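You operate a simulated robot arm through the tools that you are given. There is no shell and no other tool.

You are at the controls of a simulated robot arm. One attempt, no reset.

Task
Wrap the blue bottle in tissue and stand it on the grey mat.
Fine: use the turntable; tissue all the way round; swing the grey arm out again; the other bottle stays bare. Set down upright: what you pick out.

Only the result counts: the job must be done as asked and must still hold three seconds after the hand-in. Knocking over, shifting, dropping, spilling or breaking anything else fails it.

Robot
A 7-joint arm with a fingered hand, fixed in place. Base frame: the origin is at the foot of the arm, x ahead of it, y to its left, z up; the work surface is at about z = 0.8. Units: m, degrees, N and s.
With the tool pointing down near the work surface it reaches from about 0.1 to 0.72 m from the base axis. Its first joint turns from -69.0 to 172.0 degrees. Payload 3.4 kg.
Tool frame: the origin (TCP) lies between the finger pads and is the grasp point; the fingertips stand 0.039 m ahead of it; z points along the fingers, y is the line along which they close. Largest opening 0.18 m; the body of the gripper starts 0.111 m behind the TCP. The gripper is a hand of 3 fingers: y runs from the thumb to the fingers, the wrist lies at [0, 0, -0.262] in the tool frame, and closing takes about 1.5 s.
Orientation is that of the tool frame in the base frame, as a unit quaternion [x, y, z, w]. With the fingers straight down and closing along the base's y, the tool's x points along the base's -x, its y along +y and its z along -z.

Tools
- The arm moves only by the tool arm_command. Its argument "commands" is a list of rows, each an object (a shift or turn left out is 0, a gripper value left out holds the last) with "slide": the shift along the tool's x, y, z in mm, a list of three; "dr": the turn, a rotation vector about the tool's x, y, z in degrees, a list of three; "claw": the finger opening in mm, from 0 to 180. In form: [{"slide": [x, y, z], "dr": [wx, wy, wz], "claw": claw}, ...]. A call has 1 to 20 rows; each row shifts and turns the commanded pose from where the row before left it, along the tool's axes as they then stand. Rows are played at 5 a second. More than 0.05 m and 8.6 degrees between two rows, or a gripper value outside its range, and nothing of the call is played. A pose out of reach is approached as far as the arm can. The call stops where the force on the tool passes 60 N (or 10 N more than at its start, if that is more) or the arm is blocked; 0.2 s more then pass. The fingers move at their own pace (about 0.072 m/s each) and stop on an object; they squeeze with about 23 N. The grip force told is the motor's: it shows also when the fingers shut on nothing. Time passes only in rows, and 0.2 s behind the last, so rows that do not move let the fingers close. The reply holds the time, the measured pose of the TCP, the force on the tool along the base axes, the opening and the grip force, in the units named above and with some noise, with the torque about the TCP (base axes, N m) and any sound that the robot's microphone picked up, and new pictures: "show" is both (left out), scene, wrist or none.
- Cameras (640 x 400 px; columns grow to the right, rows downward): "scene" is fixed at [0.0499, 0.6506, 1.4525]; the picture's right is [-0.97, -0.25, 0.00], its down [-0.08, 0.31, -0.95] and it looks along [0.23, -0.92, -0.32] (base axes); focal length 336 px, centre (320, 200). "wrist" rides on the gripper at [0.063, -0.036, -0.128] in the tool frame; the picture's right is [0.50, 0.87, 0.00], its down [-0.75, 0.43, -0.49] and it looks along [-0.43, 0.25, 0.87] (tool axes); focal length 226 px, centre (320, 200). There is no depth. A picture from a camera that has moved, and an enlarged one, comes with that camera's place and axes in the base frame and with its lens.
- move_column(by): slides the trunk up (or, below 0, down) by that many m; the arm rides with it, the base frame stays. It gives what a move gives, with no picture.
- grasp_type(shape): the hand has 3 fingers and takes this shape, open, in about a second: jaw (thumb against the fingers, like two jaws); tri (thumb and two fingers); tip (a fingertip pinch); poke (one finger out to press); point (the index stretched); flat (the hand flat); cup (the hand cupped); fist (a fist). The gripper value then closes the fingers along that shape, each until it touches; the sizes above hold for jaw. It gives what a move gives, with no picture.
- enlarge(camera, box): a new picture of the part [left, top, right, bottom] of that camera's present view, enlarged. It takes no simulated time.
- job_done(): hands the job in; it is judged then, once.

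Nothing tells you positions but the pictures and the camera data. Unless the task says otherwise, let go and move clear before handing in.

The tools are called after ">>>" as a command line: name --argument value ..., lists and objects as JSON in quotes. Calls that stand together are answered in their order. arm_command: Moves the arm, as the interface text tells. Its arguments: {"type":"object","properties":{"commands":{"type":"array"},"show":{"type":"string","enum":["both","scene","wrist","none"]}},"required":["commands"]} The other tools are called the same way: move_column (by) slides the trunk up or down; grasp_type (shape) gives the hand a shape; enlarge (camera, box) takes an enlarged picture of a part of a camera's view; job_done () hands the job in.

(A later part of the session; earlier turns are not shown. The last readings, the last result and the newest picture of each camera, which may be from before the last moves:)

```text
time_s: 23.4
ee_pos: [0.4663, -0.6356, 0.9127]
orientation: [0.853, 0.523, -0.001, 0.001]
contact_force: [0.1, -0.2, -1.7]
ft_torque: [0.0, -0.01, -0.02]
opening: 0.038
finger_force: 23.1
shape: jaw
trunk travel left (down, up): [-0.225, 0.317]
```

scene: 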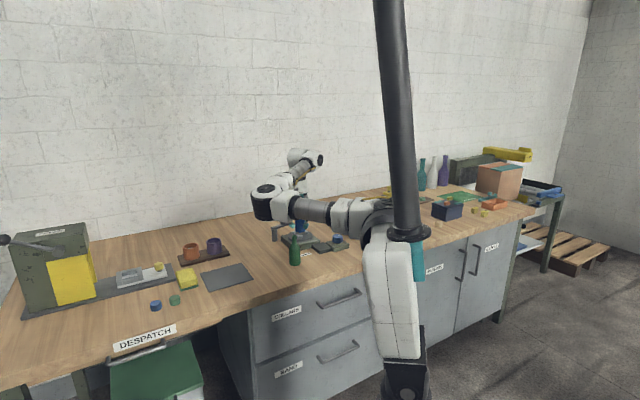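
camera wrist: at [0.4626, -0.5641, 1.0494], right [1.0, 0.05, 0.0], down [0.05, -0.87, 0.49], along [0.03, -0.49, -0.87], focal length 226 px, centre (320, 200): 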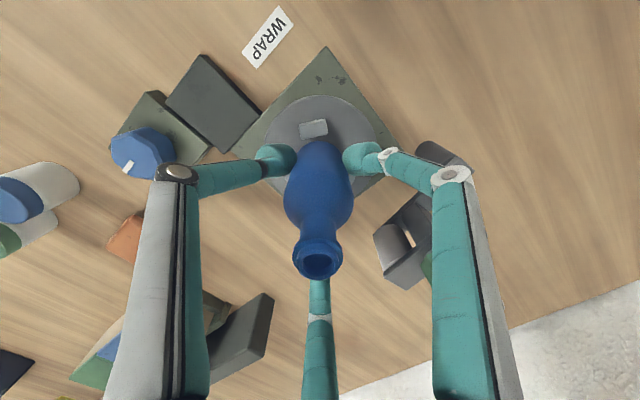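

>>> arm_command --commands '[{"slide": [0, 0, 3]}, {"slide": [0, 0, 3]}, {"slide": [0, 0, 3]}, {}]' --show "wrist"

>>> enlarge --camera "wrist" --box '[240, 100, 400, 200]'

>>> enlarge --camera "scene" --box '[270, 200, 330, 250]'

```text
time_s: 24.4
ee_pos: [0.4666, -0.6354, 0.9035]
orientation: [0.852, 0.523, -0.001, 0.001]
contact_force: [-0.3, -1.4, -0.9]
ft_torque: [-0.02, 0.01, -0.01]
opening: 0.0382
finger_force: 22.4
shape: jaw
trunk travel left (down, up): [-0.225, 0.317]
camera wrist: at [0.4635, -0.5634, 1.031], right [1.0, 0.05, 0.0], down [0.04, -0.87, 0.49], along [0.03, -0.49, -0.87], focal length 226 px, centre (320, 200)
```

wrist: 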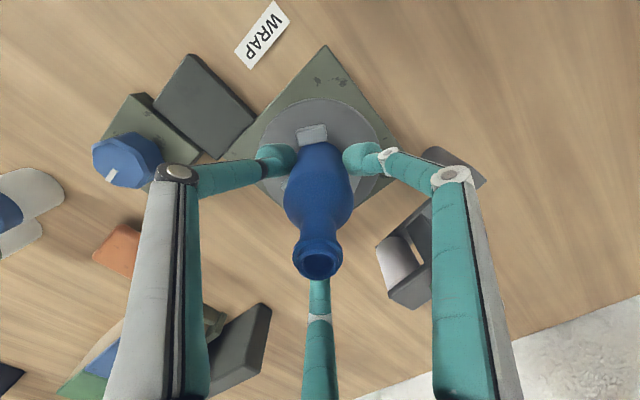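

```text
4.00 times, centred on (320, 150) of wrist
camera zoom: at [0.4635, -0.5634, 1.031], right [1.0, 0.05, 0.0], down [0.04, -0.87, 0.49], along [0.03, -0.49, -0.87], focal length 904 px, centre (320, 400)
```

zoom: 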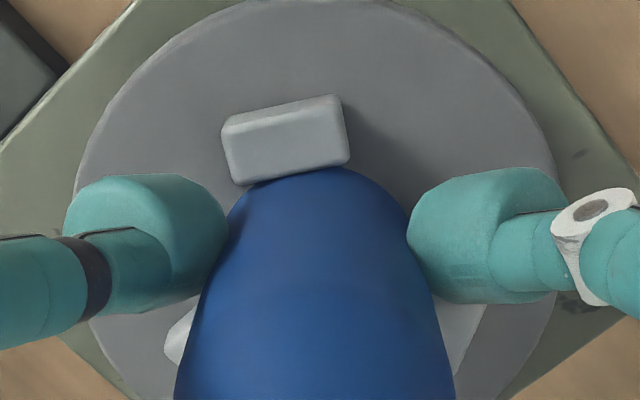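

```text
8.00 times, centred on (300, 225) of scene
camera zoom: at [0.0499, 0.6506, 1.4525], right [-0.97, -0.25, 0.0], down [-0.08, 0.31, -0.95], along [0.23, -0.92, -0.32], focal length 2686 px, centre (480, 0)
```

zoom: 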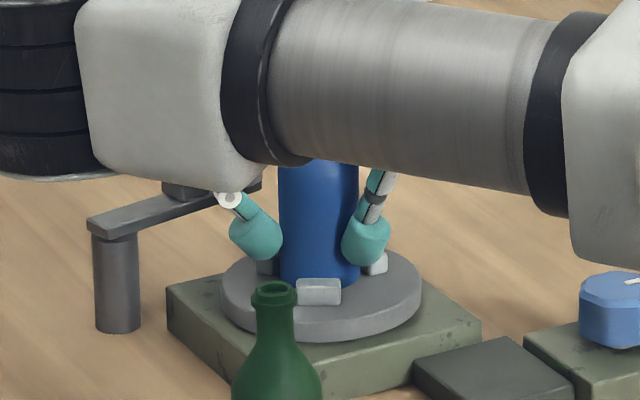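

The base has dropped in between the blocks with no contact force. I'll keep lowering in small steps until it touches the disc.

>>> arm_command --commands '[{"slide": [0, 0, 2]}, {"slide": [0, 0, 2]}, {"slide": [0, 0, 2]}, {}]' --show "none"

```text
time_s: 25.4
ee_pos: [0.4672, -0.6356, 0.8987]
orientation: [0.853, 0.522, 0.0, 0.003]
contact_force: [1.8, -6.4, 19.9]
ft_torque: [-0.21, 0.01, 0.04]
opening: 0.0384
finger_force: 23.4
shape: jaw
trunk travel left (down, up): [-0.225, 0.317]
```

Contact of 20 N, close to the expected disc height. I'll look before releasing.

>>> arm_command --commands '[{"slide": [0, 0, -0.7]}, {}]' --show "wrist"

>>> enlarge --camera "wrist" --box '[240, 100, 400, 200]'

>>> enlarge --camera "scene" --box '[280, 210, 320, 240]'

```text
time_s: 26.0
ee_pos: [0.4652, -0.6349, 0.8982]
orientation: [0.853, 0.522, 0.0, 0.003]
contact_force: [3.0, -7.6, 24.3]
ft_torque: [-0.37, -0.06, 0.06]
opening: 0.039
finger_force: 23.3
shape: jaw
trunk travel left (down, up): [-0.225, 0.317]
camera wrist: at [0.4622, -0.5617, 1.0269], right [1.0, 0.05, 0.0], down [0.04, -0.87, 0.5], along [0.03, -0.49, -0.87], focal length 226 px, centre (320, 200)
```

wrist: 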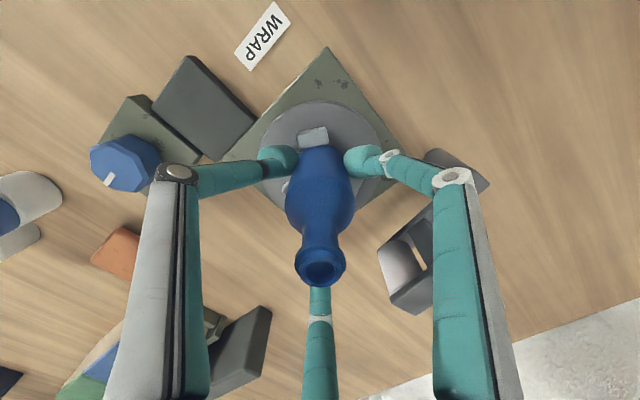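

```text
4.00 times, centred on (320, 150) of wrist
camera zoom: at [0.4622, -0.5617, 1.0269], right [1.0, 0.05, 0.0], down [0.04, -0.87, 0.5], along [0.03, -0.49, -0.87], focal length 904 px, centre (320, 400)
```

zoom: 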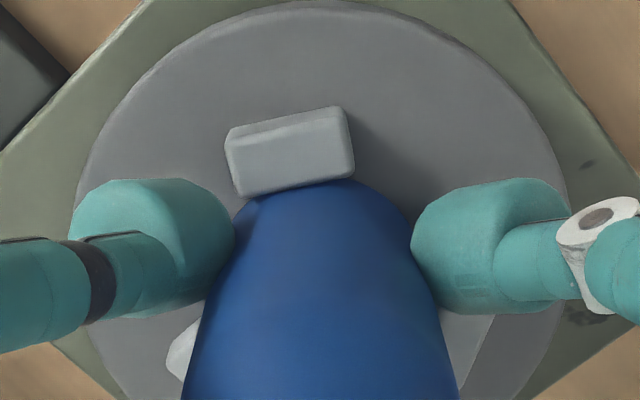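

```text
13.33 times, centred on (300, 225) of scene
camera zoom: at [0.0499, 0.6506, 1.4525], right [-0.97, -0.25, 0.0], down [-0.08, 0.31, -0.95], along [0.23, -0.92, -0.32], focal length 4477 px, centre (587, -133)
```

zoom: 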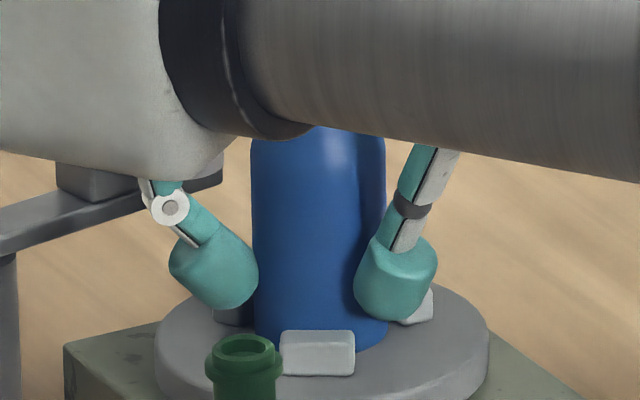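

The bottle stands upright on the disc, leaning slightly against one block. I'll relieve the pressure a little and then open the fingers.

>>> arm_command --commands '[{"slide": [-0.9, 0.4, -1.5]}, {}, {}]' --show "none"

```text
time_s: 26.8
ee_pos: [0.4672, -0.6344, 0.8993]
orientation: [0.853, 0.523, 0.0, 0.001]
contact_force: [0.3, -2.6, 17.2]
ft_torque: [-0.15, -0.02, 0.01]
opening: 0.0391
finger_force: 22.8
shape: jaw
trunk travel left (down, up): [-0.225, 0.317]
```

>>> arm_command --commands '[{"slide": [-0.4, 0.2, -2]}, {}, {}]' --show "none"

```text
time_s: 27.6
ee_pos: [0.4674, -0.6361, 0.8998]
orientation: [0.852, 0.523, 0.0, 0.0]
contact_force: [0.3, 1.2, 4.4]
ft_torque: [0.03, 0.01, 0.03]
opening: 0.0389
finger_force: 22.9
shape: jaw
trunk travel left (down, up): [-0.225, 0.317]
```

The push is now only 4 N and there is no side load. I'll open the fingers.

>>> arm_command --commands '[{"claw": 50}, {}, {"claw": 75}, {}, {}, {}]' --show "wrist"

>>> enlarge --camera "wrist" --box '[220, 100, 420, 300]'

>>> enlarge --camera "scene" --box '[280, 210, 320, 240]'

```text
time_s: 29.0
ee_pos: [0.466, -0.6368, 0.8997]
orientation: [0.853, 0.522, -0.001, 0.001]
contact_force: [-1.2, -0.2, 0.8]
ft_torque: [0.01, 0.02, -0.02]
opening: 0.0745
finger_force: 0.0
shape: jaw
trunk travel left (down, up): [-0.225, 0.317]
camera wrist: at [0.4632, -0.5645, 1.0286], right [1.0, 0.05, 0.0], down [0.04, -0.87, 0.49], along [0.03, -0.49, -0.87], focal length 226 px, centre (320, 200)
```

wrist: 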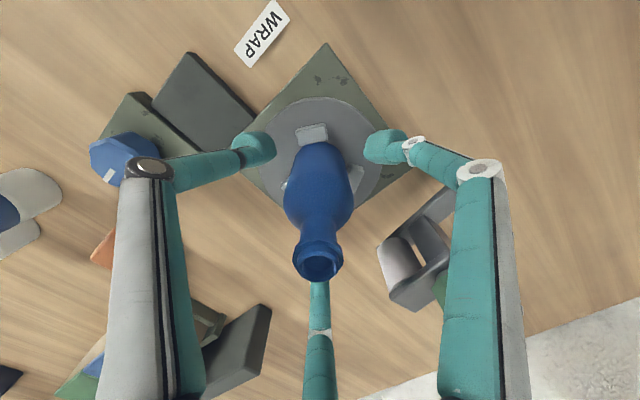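

```text
2.00 times, centred on (320, 200) of wrist
camera zoom: at [0.4632, -0.5645, 1.0286], right [1.0, 0.05, 0.0], down [0.04, -0.87, 0.49], along [0.03, -0.49, -0.87], focal length 452 px, centre (320, 200)
```

zoom: 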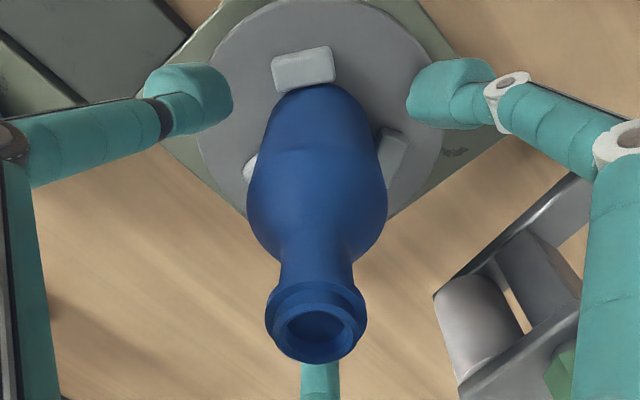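

```text
13.33 times, centred on (300, 225) of scene
camera zoom: at [0.0499, 0.6506, 1.4525], right [-0.97, -0.25, 0.0], down [-0.08, 0.31, -0.95], along [0.23, -0.92, -0.32], focal length 4477 px, centre (587, -133)
```

zoom: 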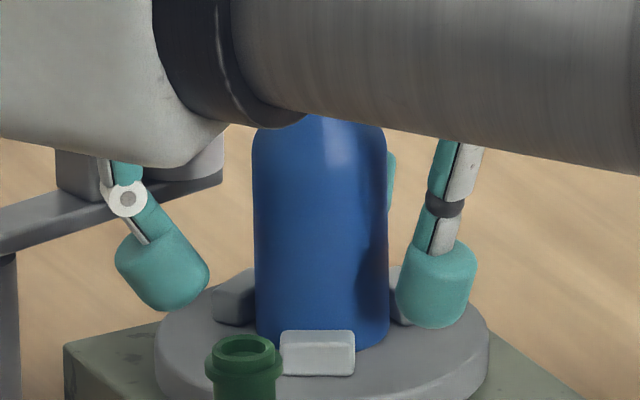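

The bottle is standing free on the disc between the blocks. I'll rise clear and go over to the green knob of the grey arm, turning the hand for the swing.

>>> arm_command --commands '[{"slide": [0, 0, -30]}, {"slide": [0, 0, -40]}, {"slide": [0, 0, -45]}, {"slide": [0, 0, -45]}, {}, {"slide": [-1, 34, 0]}, {"slide": [-1, 34, 0]}, {"slide": [-1, 35, 0]}, {"dr": [0, 0, -8.5]}, {"dr": [0, 0, -8.5]}, {"dr": [0, 0, -8.5]}, {}, {}]'

>>> enlarge --camera "scene" --box '[260, 190, 340, 250]'

>>> enlarge --camera "wrist" --box '[220, 60, 420, 200]'

```text
time_s: 31.8
ee_pos: [0.5595, -0.6874, 1.061]
orientation: [0.717, 0.697, -0.001, 0.001]
contact_force: [0.7, 0.2, -0.3]
ft_torque: [0.0, -0.02, -0.03]
opening: 0.0746
finger_force: 0.1
shape: jaw
trunk travel left (down, up): [-0.225, 0.317]
camera wrist: at [0.524, -0.6231, 1.1895], right [0.88, 0.48, 0.0], down [0.42, -0.76, 0.49], along [0.24, -0.43, -0.87], focal length 226 px, centre (320, 200)
```

scene: 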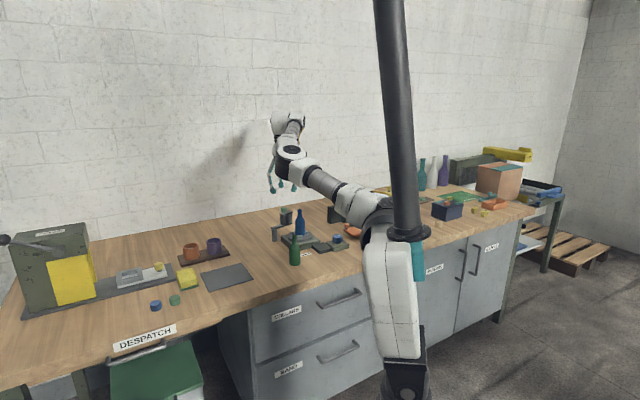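
wrist: 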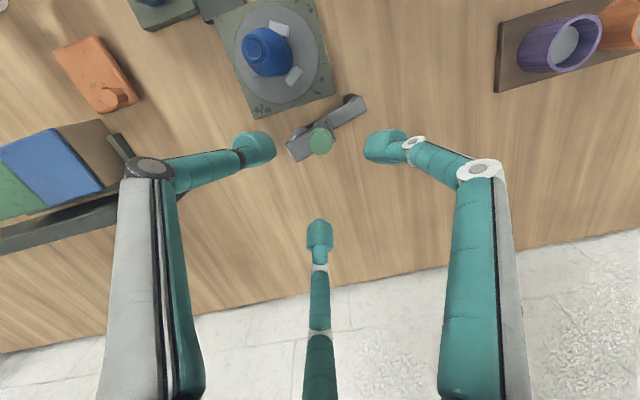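

```text
6.67 times, centred on (300, 220) of scene
camera zoom: at [0.0499, 0.6506, 1.4525], right [-0.97, -0.25, 0.0], down [-0.08, 0.31, -0.95], along [0.23, -0.92, -0.32], focal length 2238 px, centre (453, 67)
```

zoom: 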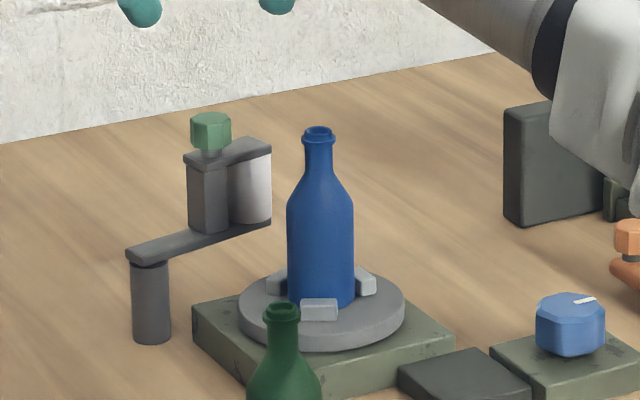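

```text
2.86 times, centred on (320, 130) of wrist
camera zoom: at [0.524, -0.6231, 1.1895], right [0.88, 0.48, 0.0], down [0.42, -0.76, 0.49], along [0.24, -0.43, -0.87], focal length 646 px, centre (320, 400)
```

zoom: 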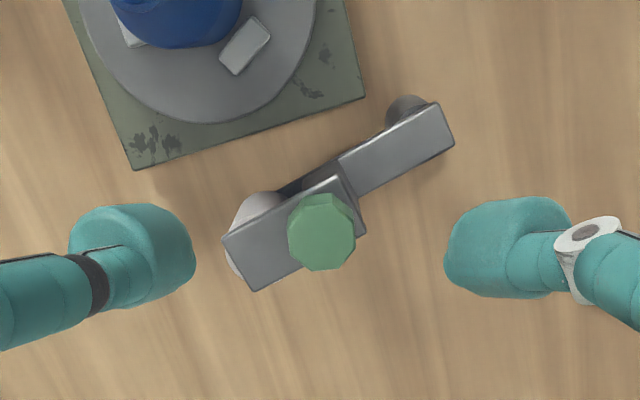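

The bottle stands well on the turntable. The knob is about 4 mm from the hand axis, so I'll correct that and go down around it with the fingertips just above the plate.

>>> arm_command --commands '[{"slide": [4, -1.5, 0], "claw": 60}, {"slide": [0, 0, 25]}, {"slide": [0, 0, 25]}, {"slide": [0, 0, 25]}, {}, {}]' --show "both"

>>> enlarge --camera "wrist" --box '[220, 80, 420, 220]'

>>> enlarge --camera "scene" --box '[260, 180, 330, 240]'

```text
time_s: 33.2
ee_pos: [0.5565, -0.6819, 0.9861]
orientation: [0.717, 0.697, -0.001, 0.001]
contact_force: [-0.8, 0.4, -0.3]
ft_torque: [0.04, -0.01, -0.01]
opening: 0.0602
finger_force: 0.1
shape: jaw
trunk travel left (down, up): [-0.225, 0.317]
camera wrist: at [0.5223, -0.6191, 1.1141], right [0.88, 0.48, 0.0], down [0.42, -0.76, 0.49], along [0.24, -0.43, -0.87], focal length 226 px, centre (320, 200)
```

scene: 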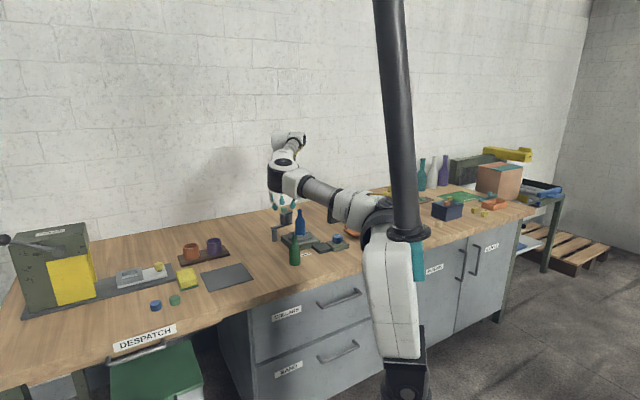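
wrist: 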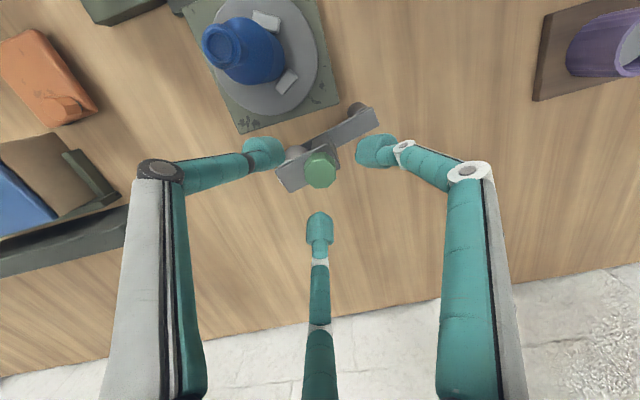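

```text
2.86 times, centred on (320, 150) of wrist
camera zoom: at [0.5223, -0.6191, 1.1141], right [0.88, 0.48, 0.0], down [0.42, -0.76, 0.49], along [0.24, -0.43, -0.87], focal length 646 px, centre (320, 343)
```

zoom: 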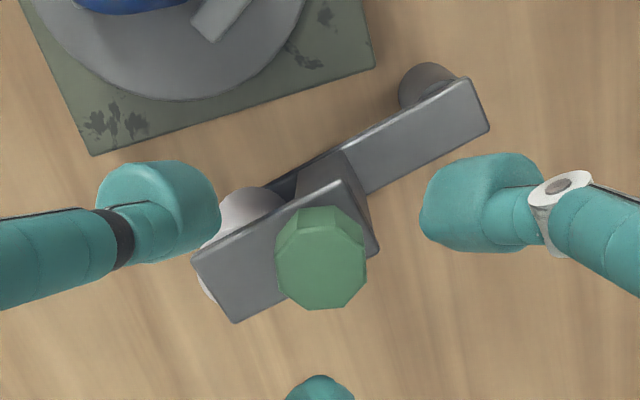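

```text
6.67 times, centred on (295, 210) of scene
camera zoom: at [0.0499, 0.6506, 1.4525], right [-0.97, -0.25, 0.0], down [-0.08, 0.31, -0.95], along [0.23, -0.92, -0.32], focal length 2238 px, centre (487, 133)
```

zoom: 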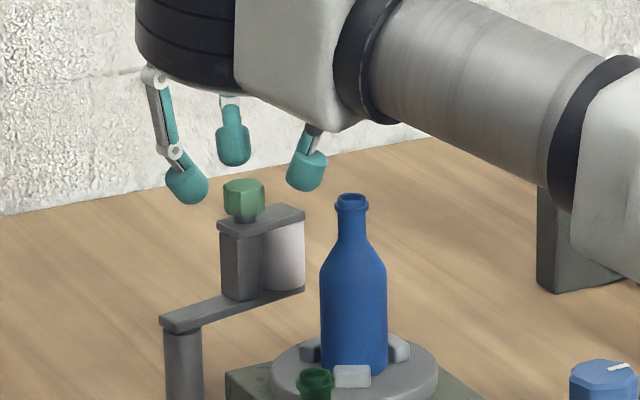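

The hand axis now lines up with the knob. I'll go down the last 24 mm and close gently around it.

>>> arm_command --commands '[{"slide": [0, 0, 12]}, {"slide": [0, 0, 12]}, {}, {"claw": 45}, {}, {"claw": 36}, {}, {}]' --show "both"

>>> enlarge --camera "wrist" --box '[220, 80, 420, 220]'

>>> enlarge --camera "scene" --box '[260, 180, 330, 240]'

```text
time_s: 35.0
ee_pos: [0.556, -0.6815, 0.9621]
orientation: [0.716, 0.698, -0.001, 0.001]
contact_force: [0.6, 0.1, 0.3]
ft_torque: [-0.02, -0.02, 0.02]
opening: 0.0364
finger_force: 0.1
shape: jaw
trunk travel left (down, up): [-0.225, 0.317]
camera wrist: at [0.5221, -0.6186, 1.0901], right [0.88, 0.48, 0.0], down [0.41, -0.76, 0.49], along [0.24, -0.43, -0.87], focal length 226 px, centre (320, 200)
```

scene: 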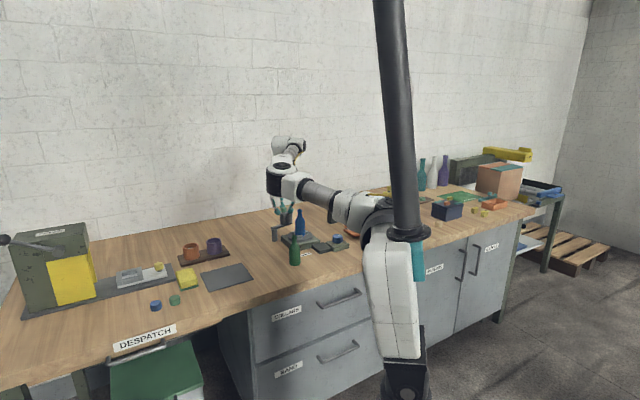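
wrist: 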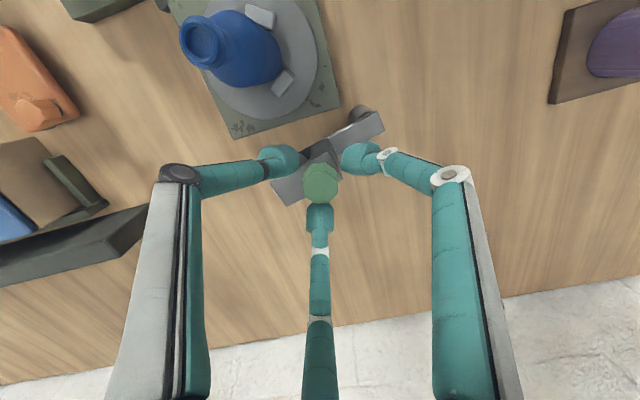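

```text
2.86 times, centred on (320, 150) of wrist
camera zoom: at [0.5221, -0.6186, 1.0901], right [0.88, 0.48, 0.0], down [0.41, -0.76, 0.49], along [0.24, -0.43, -0.87], focal length 646 px, centre (320, 343)
```

zoom: 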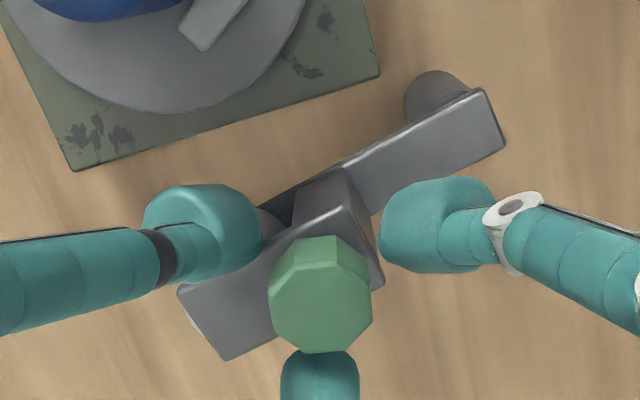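

```text
6.67 times, centred on (295, 210) of scene
camera zoom: at [0.0499, 0.6506, 1.4525], right [-0.97, -0.25, 0.0], down [-0.08, 0.31, -0.95], along [0.23, -0.92, -0.32], focal length 2238 px, centre (487, 133)
```

zoom: 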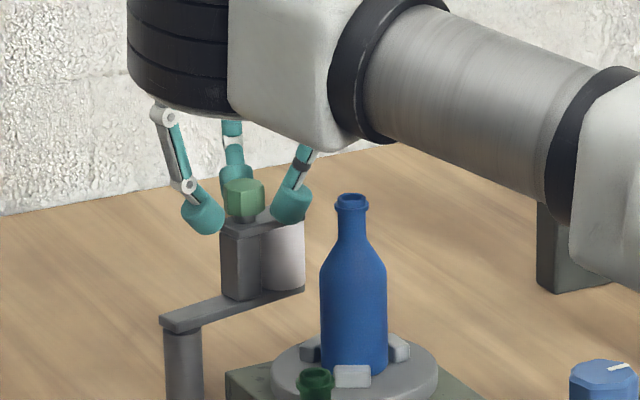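

The fingers surround the knob. I'll close further until they touch it, to read its size.

>>> arm_command --commands '[{"slide": [-1.5, 0.5, 0], "claw": 30}, {}, {"claw": 26}, {}, {}]' --show "none"

```text
time_s: 36.2
ee_pos: [0.5578, -0.6836, 0.9621]
orientation: [0.716, 0.698, 0.0, 0.0]
contact_force: [0.5, 0.4, 0.9]
ft_torque: [0.03, 0.05, -0.03]
opening: 0.0267
finger_force: 0.1
shape: jaw
trunk travel left (down, up): [-0.225, 0.317]
```

>>> arm_command --commands '[{"claw": 22}, {}, {"claw": 18}, {}, {}]' --show "wrist"

>>> enlarge --camera "wrist" --box '[240, 110, 400, 220]'

```text
time_s: 37.4
ee_pos: [0.5574, -0.6838, 0.9617]
orientation: [0.716, 0.698, 0.0, 0.001]
contact_force: [-1.5, 0.2, -0.9]
ft_torque: [-0.01, 0.03, 0.03]
opening: 0.0218
finger_force: 23.7
shape: jaw
trunk travel left (down, up): [-0.225, 0.317]
camera wrist: at [0.5225, -0.6206, 1.0903], right [0.88, 0.48, 0.0], down [0.41, -0.76, 0.49], along [0.23, -0.43, -0.87], focal length 226 px, centre (320, 200)
```

wrist: 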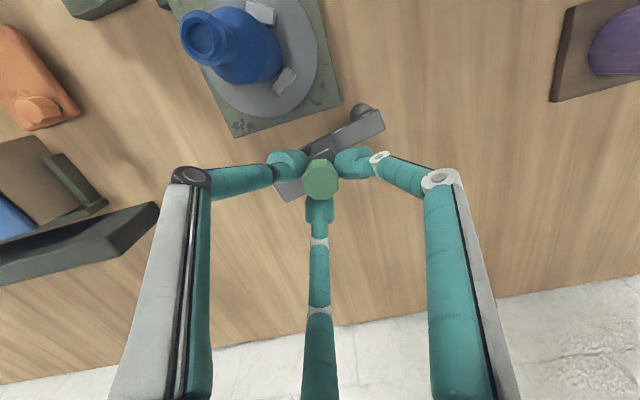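

```text
3.64 times, centred on (320, 165) of wrist
camera zoom: at [0.5225, -0.6206, 1.0903], right [0.88, 0.48, 0.0], down [0.41, -0.76, 0.49], along [0.23, -0.43, -0.87], focal length 822 px, centre (320, 327)
```

zoom: 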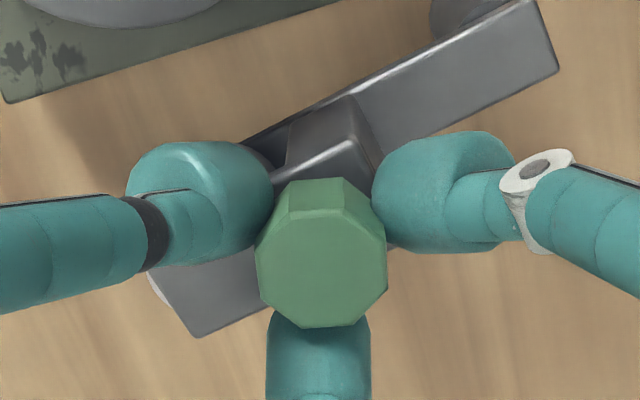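

The knob is at (0.5574, -0.6838), and the post comes out at about (0.5865, -0.637), so the swing radius is 0.055 m. I'll loosen very slightly and swing the first 12° along the arc, watching the force.

>>> arm_command --commands '[{"claw": 25}, {}, {"slide": [3.17, -4.82, 0], "dr": [0, 0, 6]}, {"slide": [3.17, -4.82, 0], "dr": [0, 0, 6]}, {}, {}]' --show "both"

>>> enlarge --camera "wrist" --box '[220, 60, 420, 220]'

>>> enlarge --camera "scene" --box '[260, 180, 330, 240]'

```text
time_s: 38.8
ee_pos: [0.5468, -0.6767, 0.9615]
orientation: [0.785, 0.619, -0.001, 0.002]
contact_force: [1.9, 0.8, 0.1]
ft_torque: [0.01, -0.02, 0.01]
opening: 0.0256
finger_force: 0.0
shape: jaw
trunk travel left (down, up): [-0.225, 0.317]
camera wrist: at [0.5272, -0.6074, 1.09], right [0.96, 0.28, 0.0], down [0.25, -0.83, 0.49], along [0.14, -0.47, -0.87], focal length 226 px, centre (320, 200)
```

scene: 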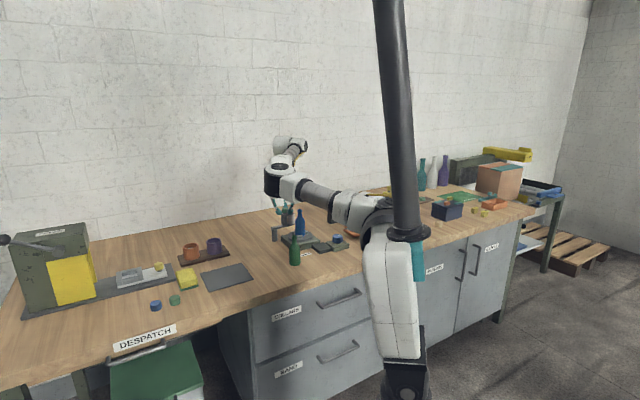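
wrist: 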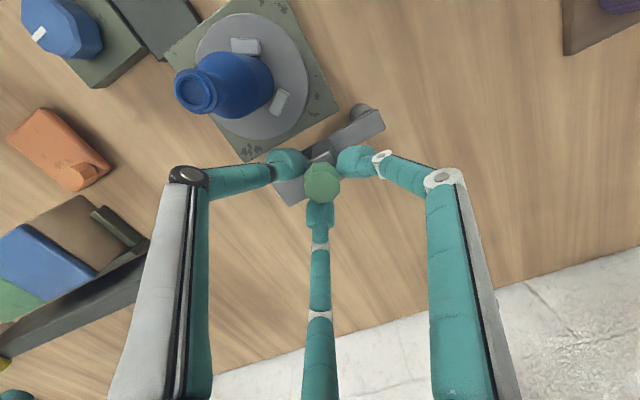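

```text
2.50 times, centred on (320, 140) of wrist
camera zoom: at [0.5272, -0.6074, 1.09], right [0.96, 0.28, 0.0], down [0.25, -0.83, 0.49], along [0.14, -0.47, -0.87], focal length 565 px, centre (320, 350)
```

zoom: 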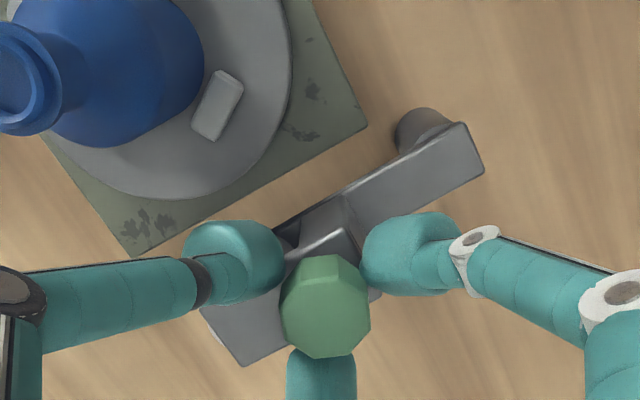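

```text
6.67 times, centred on (295, 210) of scene
camera zoom: at [0.0499, 0.6506, 1.4525], right [-0.97, -0.25, 0.0], down [-0.08, 0.31, -0.95], along [0.23, -0.92, -0.32], focal length 2238 px, centre (487, 133)
```

zoom: 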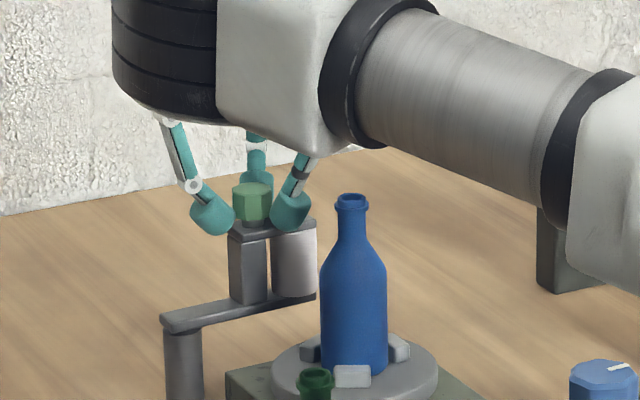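

The grey arm follows freely, with only about 2 N of force. I'll go on another 18° along the arc.

>>> arm_command --commands '[{"slide": [3.17, -4.82, 0], "dr": [0, 0, 6]}, {"slide": [3.17, -4.82, 0], "dr": [0, 0, 6]}, {"slide": [3.17, -4.82, 0], "dr": [0, 0, 6]}, {}, {}]' --show "both"

>>> enlarge --camera "wrist" --box '[160, 60, 400, 220]'

>>> enlarge --camera "scene" --box '[260, 180, 330, 240]'

```text
time_s: 40.0
ee_pos: [0.5381, -0.6613, 0.9615]
orientation: [0.872, 0.489, 0.0, 0.002]
contact_force: [0.9, -1.2, 1.0]
ft_torque: [-0.01, 0.0, 0.0]
opening: 0.0259
finger_force: 0.1
shape: jaw
trunk travel left (down, up): [-0.225, 0.317]
camera wrist: at [0.5402, -0.59, 1.0896], right [1.0, -0.03, 0.0], down [-0.02, -0.87, 0.49], along [-0.01, -0.49, -0.87], focal length 226 px, centre (320, 200)
```

scene: 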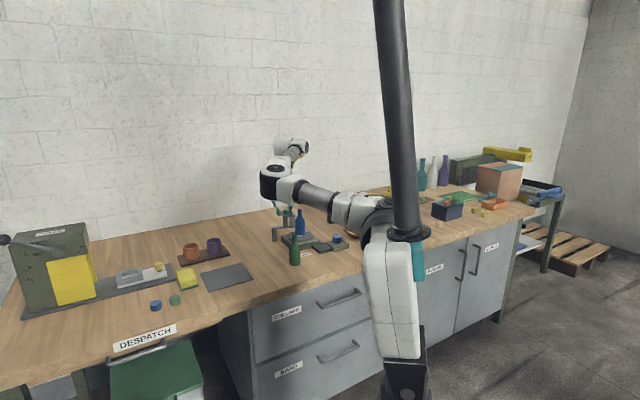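
wrist: 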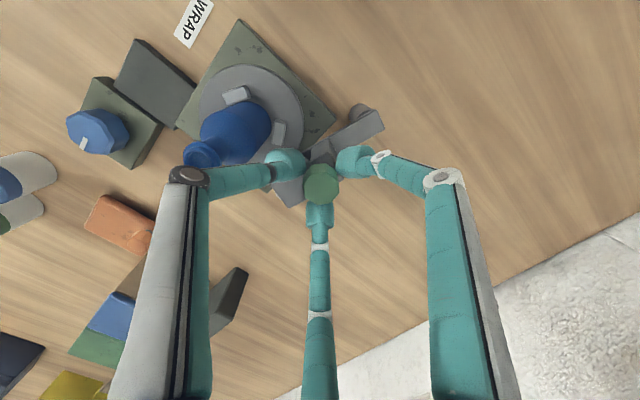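

```text
2.50 times, centred on (280, 140) of wrist
camera zoom: at [0.5402, -0.59, 1.0896], right [1.0, -0.03, 0.0], down [-0.02, -0.87, 0.49], along [-0.01, -0.49, -0.87], focal length 565 px, centre (420, 350)
```

zoom: 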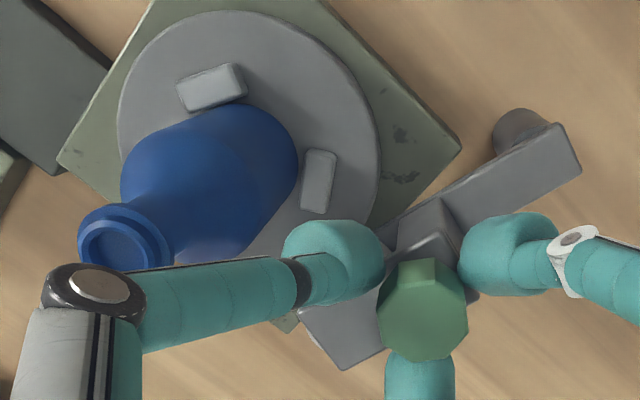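

```text
6.67 times, centred on (295, 210) of scene
camera zoom: at [0.0499, 0.6506, 1.4525], right [-0.97, -0.25, 0.0], down [-0.08, 0.31, -0.95], along [0.23, -0.92, -0.32], focal length 2238 px, centre (487, 133)
```

zoom: 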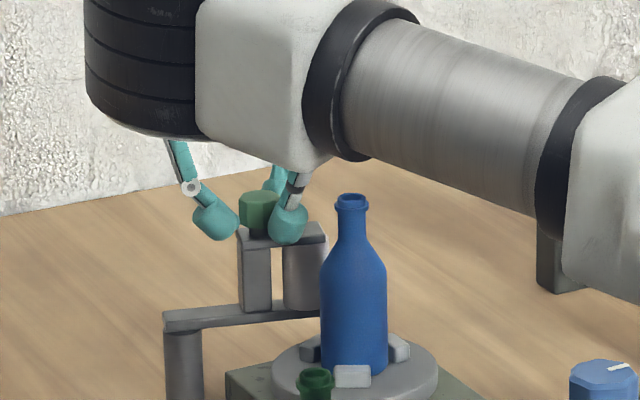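

The roll is nearing the bottle and the force is still very low. I'll do another 12° and check again.

>>> arm_command --commands '[{"slide": [3.17, -4.82, 0], "dr": [0, 0, 6]}, {"slide": [3.17, -4.82, 0], "dr": [0, 0, 6]}, {}, {}]' --show "both"

>>> enlarge --camera "wrist" --box '[160, 60, 400, 220]'

>>> enlarge --camera "scene" --box '[260, 180, 330, 240]'

```text
time_s: 41.0
ee_pos: [0.5348, -0.6511, 0.9622]
orientation: [0.919, 0.395, 0.001, 0.001]
contact_force: [1.7, -1.0, 0.4]
ft_torque: [-0.02, -0.01, 0.0]
opening: 0.0255
finger_force: 0.1
shape: jaw
trunk travel left (down, up): [-0.225, 0.317]
camera wrist: at [0.5512, -0.5816, 1.0901], right [0.97, -0.23, 0.0], down [-0.2, -0.85, 0.49], along [-0.11, -0.48, -0.87], focal length 226 px, centre (320, 200)
```

scene: 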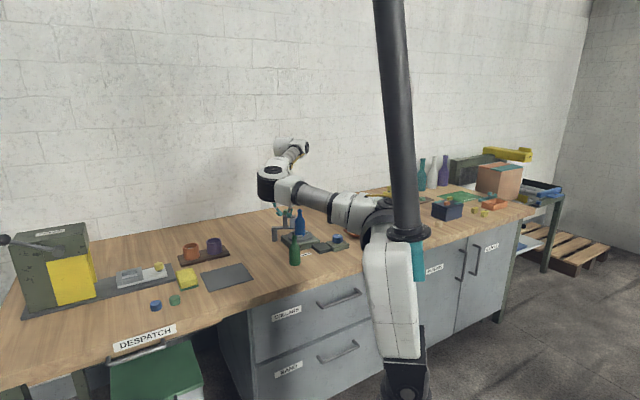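
wrist: 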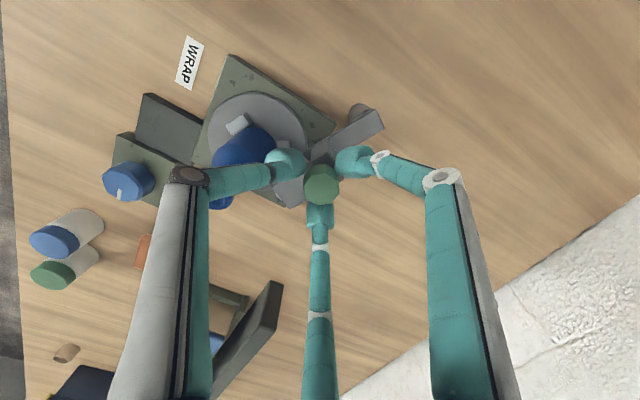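

```text
2.50 times, centred on (280, 140) of wrist
camera zoom: at [0.5512, -0.5816, 1.0901], right [0.97, -0.23, 0.0], down [-0.2, -0.85, 0.49], along [-0.11, -0.48, -0.87], focal length 565 px, centre (420, 350)
```

zoom: 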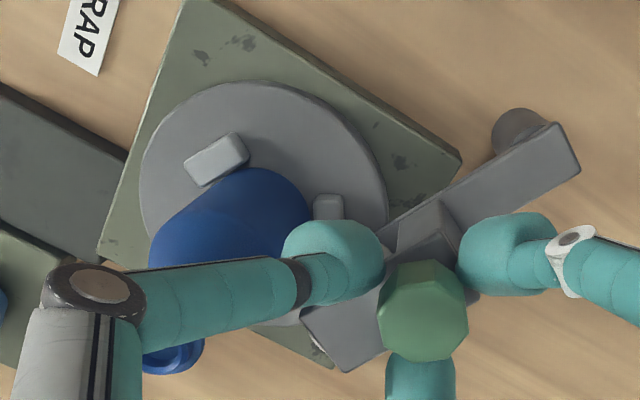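

```text
6.67 times, centred on (295, 210) of scene
camera zoom: at [0.0499, 0.6506, 1.4525], right [-0.97, -0.25, 0.0], down [-0.08, 0.31, -0.95], along [0.23, -0.92, -0.32], focal length 2238 px, centre (487, 133)
```

zoom: 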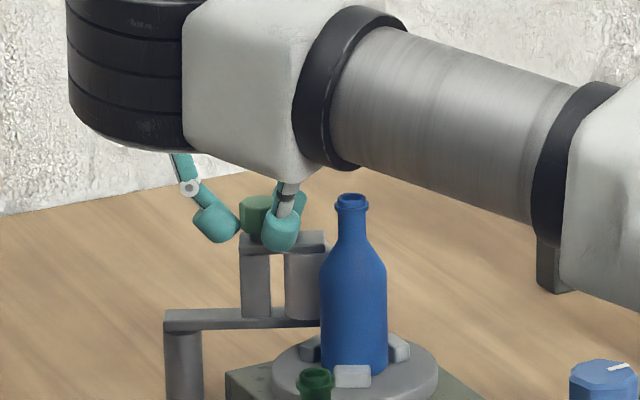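

No contact yet at an arm angle of about 195°. I'll continue in smaller steps.

>>> arm_command --commands '[{"slide": [1.6, -2.41, 0], "dr": [0, 0, 3]}, {"slide": [1.6, -2.41, 0], "dr": [0, 0, 3]}, {"slide": [1.6, -2.41, 0], "dr": [0, 0, 3]}, {}]' --show "none"

>>> enlarge --camera "wrist" --box '[160, 60, 400, 220]'

>>> enlarge --camera "scene" --box '[260, 180, 330, 240]'

```text
time_s: 42.0
ee_pos: [0.5322, -0.6433, 0.9623]
orientation: [0.947, 0.321, 0.0, 0.0]
contact_force: [-0.2, -2.0, 0.7]
ft_torque: [0.0, -0.01, 0.0]
opening: 0.0259
finger_force: 0.1
shape: jaw
trunk travel left (down, up): [-0.225, 0.317]
```

```text
2.50 times, centred on (280, 140) of wrist
camera zoom: at [0.5596, -0.5767, 1.0902], right [0.92, -0.38, 0.0], down [-0.33, -0.8, 0.49], along [-0.19, -0.46, -0.87], focal length 565 px, centre (420, 350)
```

zoom: 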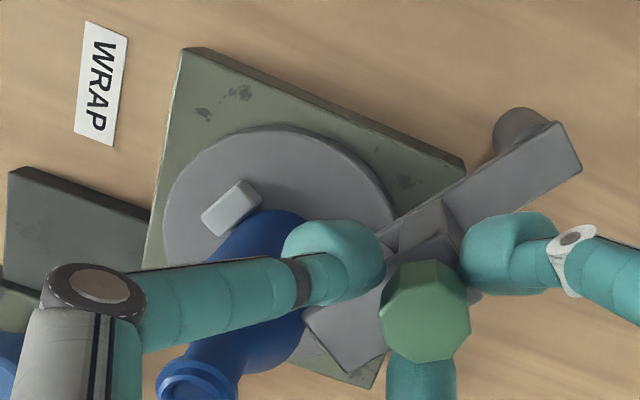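

```text
6.67 times, centred on (295, 210) of scene
camera zoom: at [0.0499, 0.6506, 1.4525], right [-0.97, -0.25, 0.0], down [-0.08, 0.31, -0.95], along [0.23, -0.92, -0.32], focal length 2238 px, centre (487, 133)
```

zoom: 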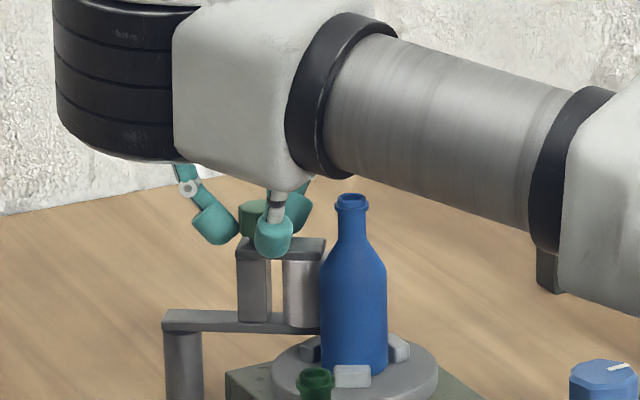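

>>> arm_command --commands '[{"slide": [1.6, -2.41, 0], "dr": [0, 0, 3]}, {"slide": [1.6, -2.41, 0], "dr": [0, 0, 3]}, {}]' --show "none"

>>> enlarge --camera "scene" --box '[275, 200, 325, 240]'

```text
time_s: 42.8
ee_pos: [0.5316, -0.6383, 0.9619]
orientation: [0.963, 0.27, 0.0, 0.001]
contact_force: [-0.1, -2.1, 0.6]
ft_torque: [-0.12, 0.04, 0.04]
opening: 0.0265
finger_force: 0.1
shape: jaw
trunk travel left (down, up): [-0.225, 0.317]
```

```text
10.00 times, centred on (300, 220) of scene
camera zoom: at [0.0499, 0.6506, 1.4525], right [-0.97, -0.25, 0.0], down [-0.08, 0.31, -0.95], along [0.23, -0.92, -0.32], focal length 3358 px, centre (520, 0)
```

zoom: 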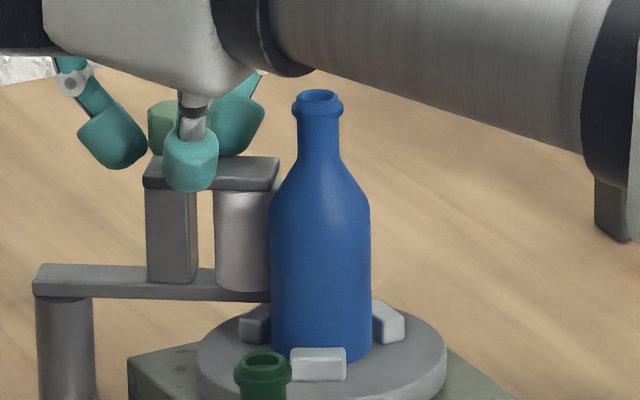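

>>> arm_command --commands '[{"slide": [1.07, -1.6, 0], "dr": [0, 0, 2]}, {"slide": [1.07, -1.6, 0], "dr": [0, 0, 2]}, {}]' --show "wrist"

>>> enlarge --camera "scene" --box '[275, 200, 325, 240]'

>>> enlarge --camera "wrist" --box '[200, 80, 400, 220]'

```text
time_s: 43.6
ee_pos: [0.5322, -0.6341, 0.9623]
orientation: [0.971, 0.238, 0.0, 0.0]
contact_force: [0.3, -5.6, 2.2]
ft_torque: [-0.2, 0.02, 0.01]
opening: 0.0272
finger_force: 0.1
shape: jaw
trunk travel left (down, up): [-0.225, 0.317]
camera wrist: at [0.5706, -0.5734, 1.09], right [0.84, -0.54, 0.0], down [-0.47, -0.73, 0.49], along [-0.26, -0.42, -0.87], focal length 226 px, centre (320, 200)
```

wrist: 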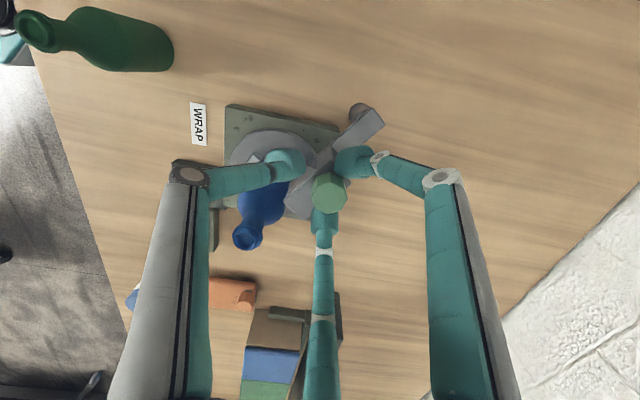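

```text
10.00 times, centred on (300, 220) of scene
camera zoom: at [0.0499, 0.6506, 1.4525], right [-0.97, -0.25, 0.0], down [-0.08, 0.31, -0.95], along [0.23, -0.92, -0.32], focal length 3358 px, centre (520, 0)
```

zoom: 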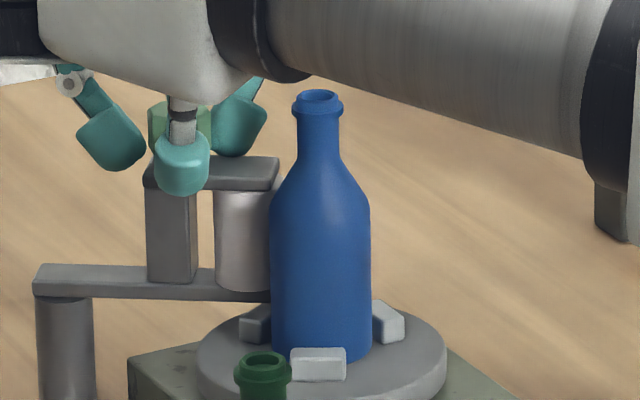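

```text
2.86 times, centred on (300, 150) of wrist
camera zoom: at [0.5706, -0.5734, 1.09], right [0.84, -0.54, 0.0], down [-0.47, -0.73, 0.49], along [-0.26, -0.42, -0.87], focal length 646 px, centre (377, 343)
```

zoom: 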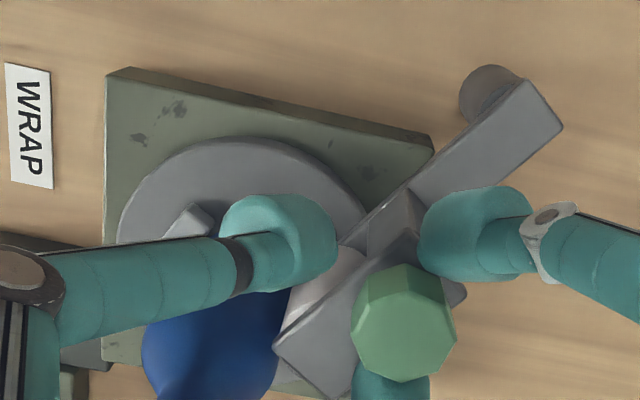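

The grey arm has met its stop: the hand moved on but the arm did not, with the roll against the bottle. I'll take the pressure off, open just a little and rise clear.

>>> arm_command --commands '[{"slide": [-2.2, 3.3, 0]}, {"claw": 45}, {}, {}, {"slide": [0, 0, -25]}, {"slide": [0, 0, -40]}, {"slide": [0, 0, -40]}, {}]' --show "both"

>>> enlarge --camera "scene" --box '[265, 195, 325, 240]'

>>> enlarge --camera "wrist" --box '[200, 60, 400, 200]'

```text
time_s: 45.4
ee_pos: [0.5331, -0.6388, 1.0668]
orientation: [0.971, 0.237, 0.0, 0.001]
contact_force: [-0.4, 0.1, 0.6]
ft_torque: [-0.01, 0.04, 0.02]
opening: 0.0445
finger_force: 0.0
shape: jaw
trunk travel left (down, up): [-0.225, 0.317]
camera wrist: at [0.5721, -0.5783, 1.1945], right [0.84, -0.54, 0.0], down [-0.47, -0.73, 0.49], along [-0.26, -0.42, -0.87], focal length 226 px, centre (320, 200)
```

scene: 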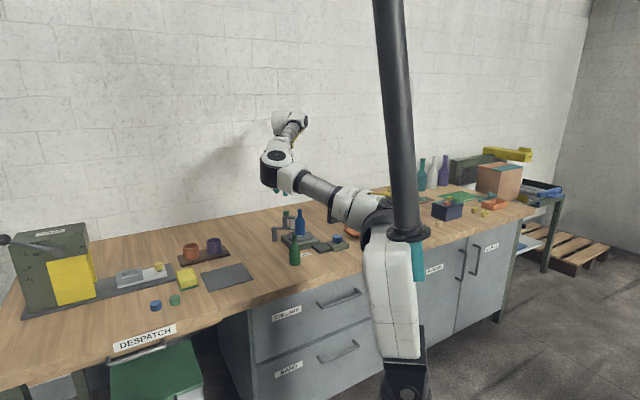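
wrist: 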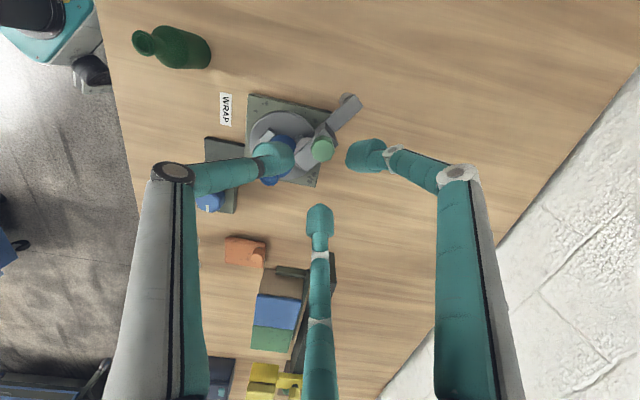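

```text
8.89 times, centred on (295, 218) of scene
camera zoom: at [0.0499, 0.6506, 1.4525], right [-0.97, -0.25, 0.0], down [-0.08, 0.31, -0.95], along [0.23, -0.92, -0.32], focal length 2985 px, centre (542, 44)
```

zoom: 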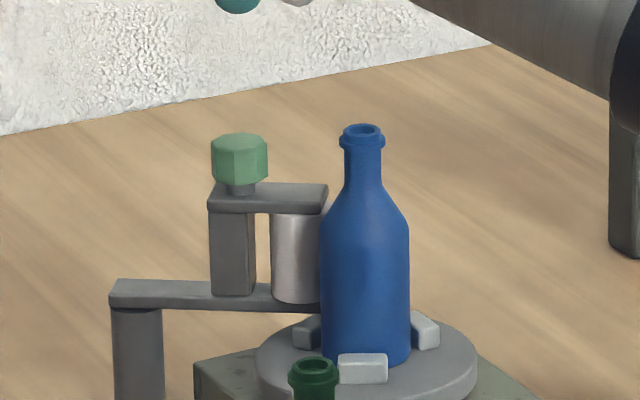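

```text
2.86 times, centred on (300, 130) of wrist
camera zoom: at [0.5721, -0.5783, 1.1945], right [0.84, -0.54, 0.0], down [-0.47, -0.73, 0.49], along [-0.26, -0.42, -0.87], focal length 646 px, centre (377, 400)
```

zoom: 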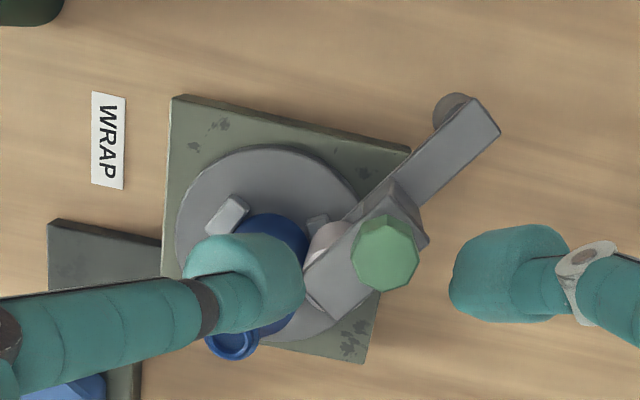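

The grey arm stays in by itself, with the roll against the bottle. Next I'll go over the blue dial (about 0.30, -0.64) and look at it from above.

>>> arm_command --commands '[{"slide": [-41.5, -21.2, 0], "claw": 70}, {"slide": [-41.5, -21.2, 0]}, {"slide": [-41.5, -21.2, 0]}, {"slide": [-41.5, -21.2, 0]}, {"slide": [-41.5, -21.2, 0]}, {}, {}]' --show "both"

>>> enlarge --camera "wrist" --box '[220, 60, 420, 200]'

>>> enlarge --camera "scene" --box '[265, 195, 355, 260]'

```text
time_s: 47.0
ee_pos: [0.2998, -0.6377, 1.0688]
orientation: [0.972, 0.237, 0.001, 0.001]
contact_force: [0.4, 1.0, 0.4]
ft_torque: [0.0, -0.02, 0.02]
opening: 0.0698
finger_force: 0.0
shape: jaw
trunk travel left (down, up): [-0.225, 0.317]
camera wrist: at [0.3389, -0.5759, 1.1958], right [0.84, -0.54, 0.0], down [-0.47, -0.73, 0.49], along [-0.26, -0.42, -0.87], focal length 226 px, centre (320, 200)
```

scene: 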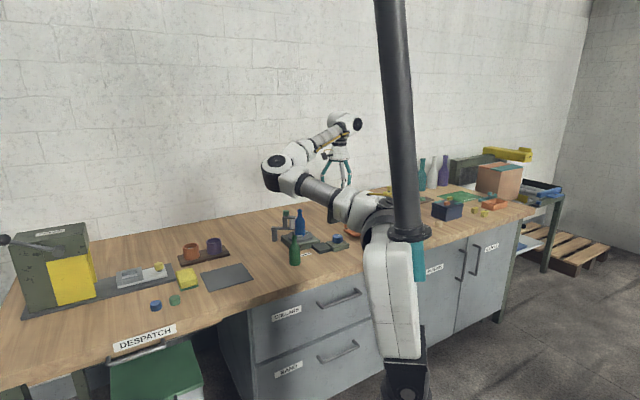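
wrist: 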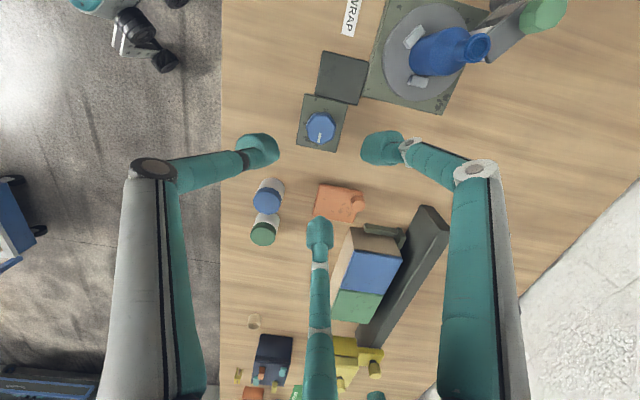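

```text
2.86 times, centred on (320, 130) of wrist
camera zoom: at [0.3389, -0.5759, 1.1958], right [0.84, -0.54, 0.0], down [-0.47, -0.73, 0.49], along [-0.26, -0.42, -0.87], focal length 646 px, centre (320, 400)
```

zoom: 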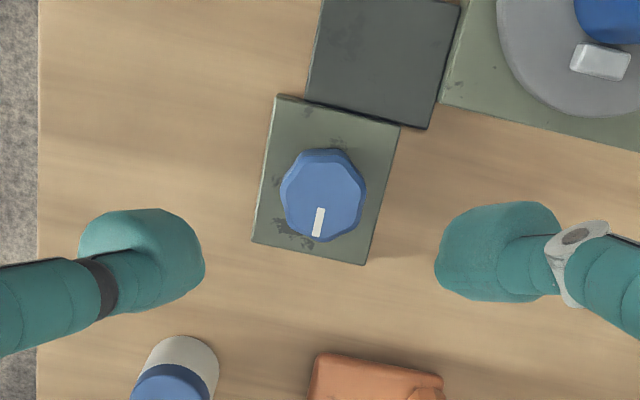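

```text
6.15 times, centred on (310, 228) of scene
camera zoom: at [0.0499, 0.6506, 1.4525], right [-0.97, -0.25, 0.0], down [-0.08, 0.31, -0.95], along [0.23, -0.92, -0.32], focal length 2066 px, centre (382, 31)
```

zoom: 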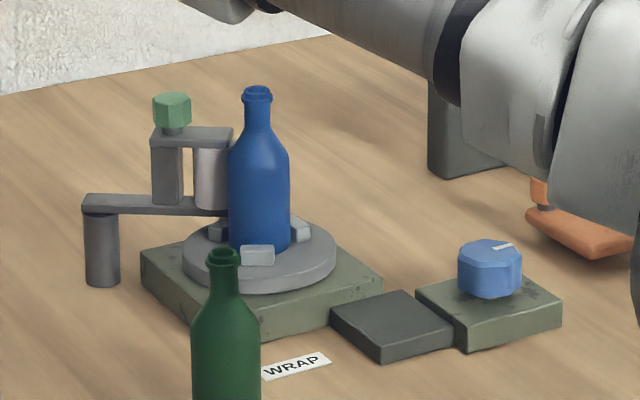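

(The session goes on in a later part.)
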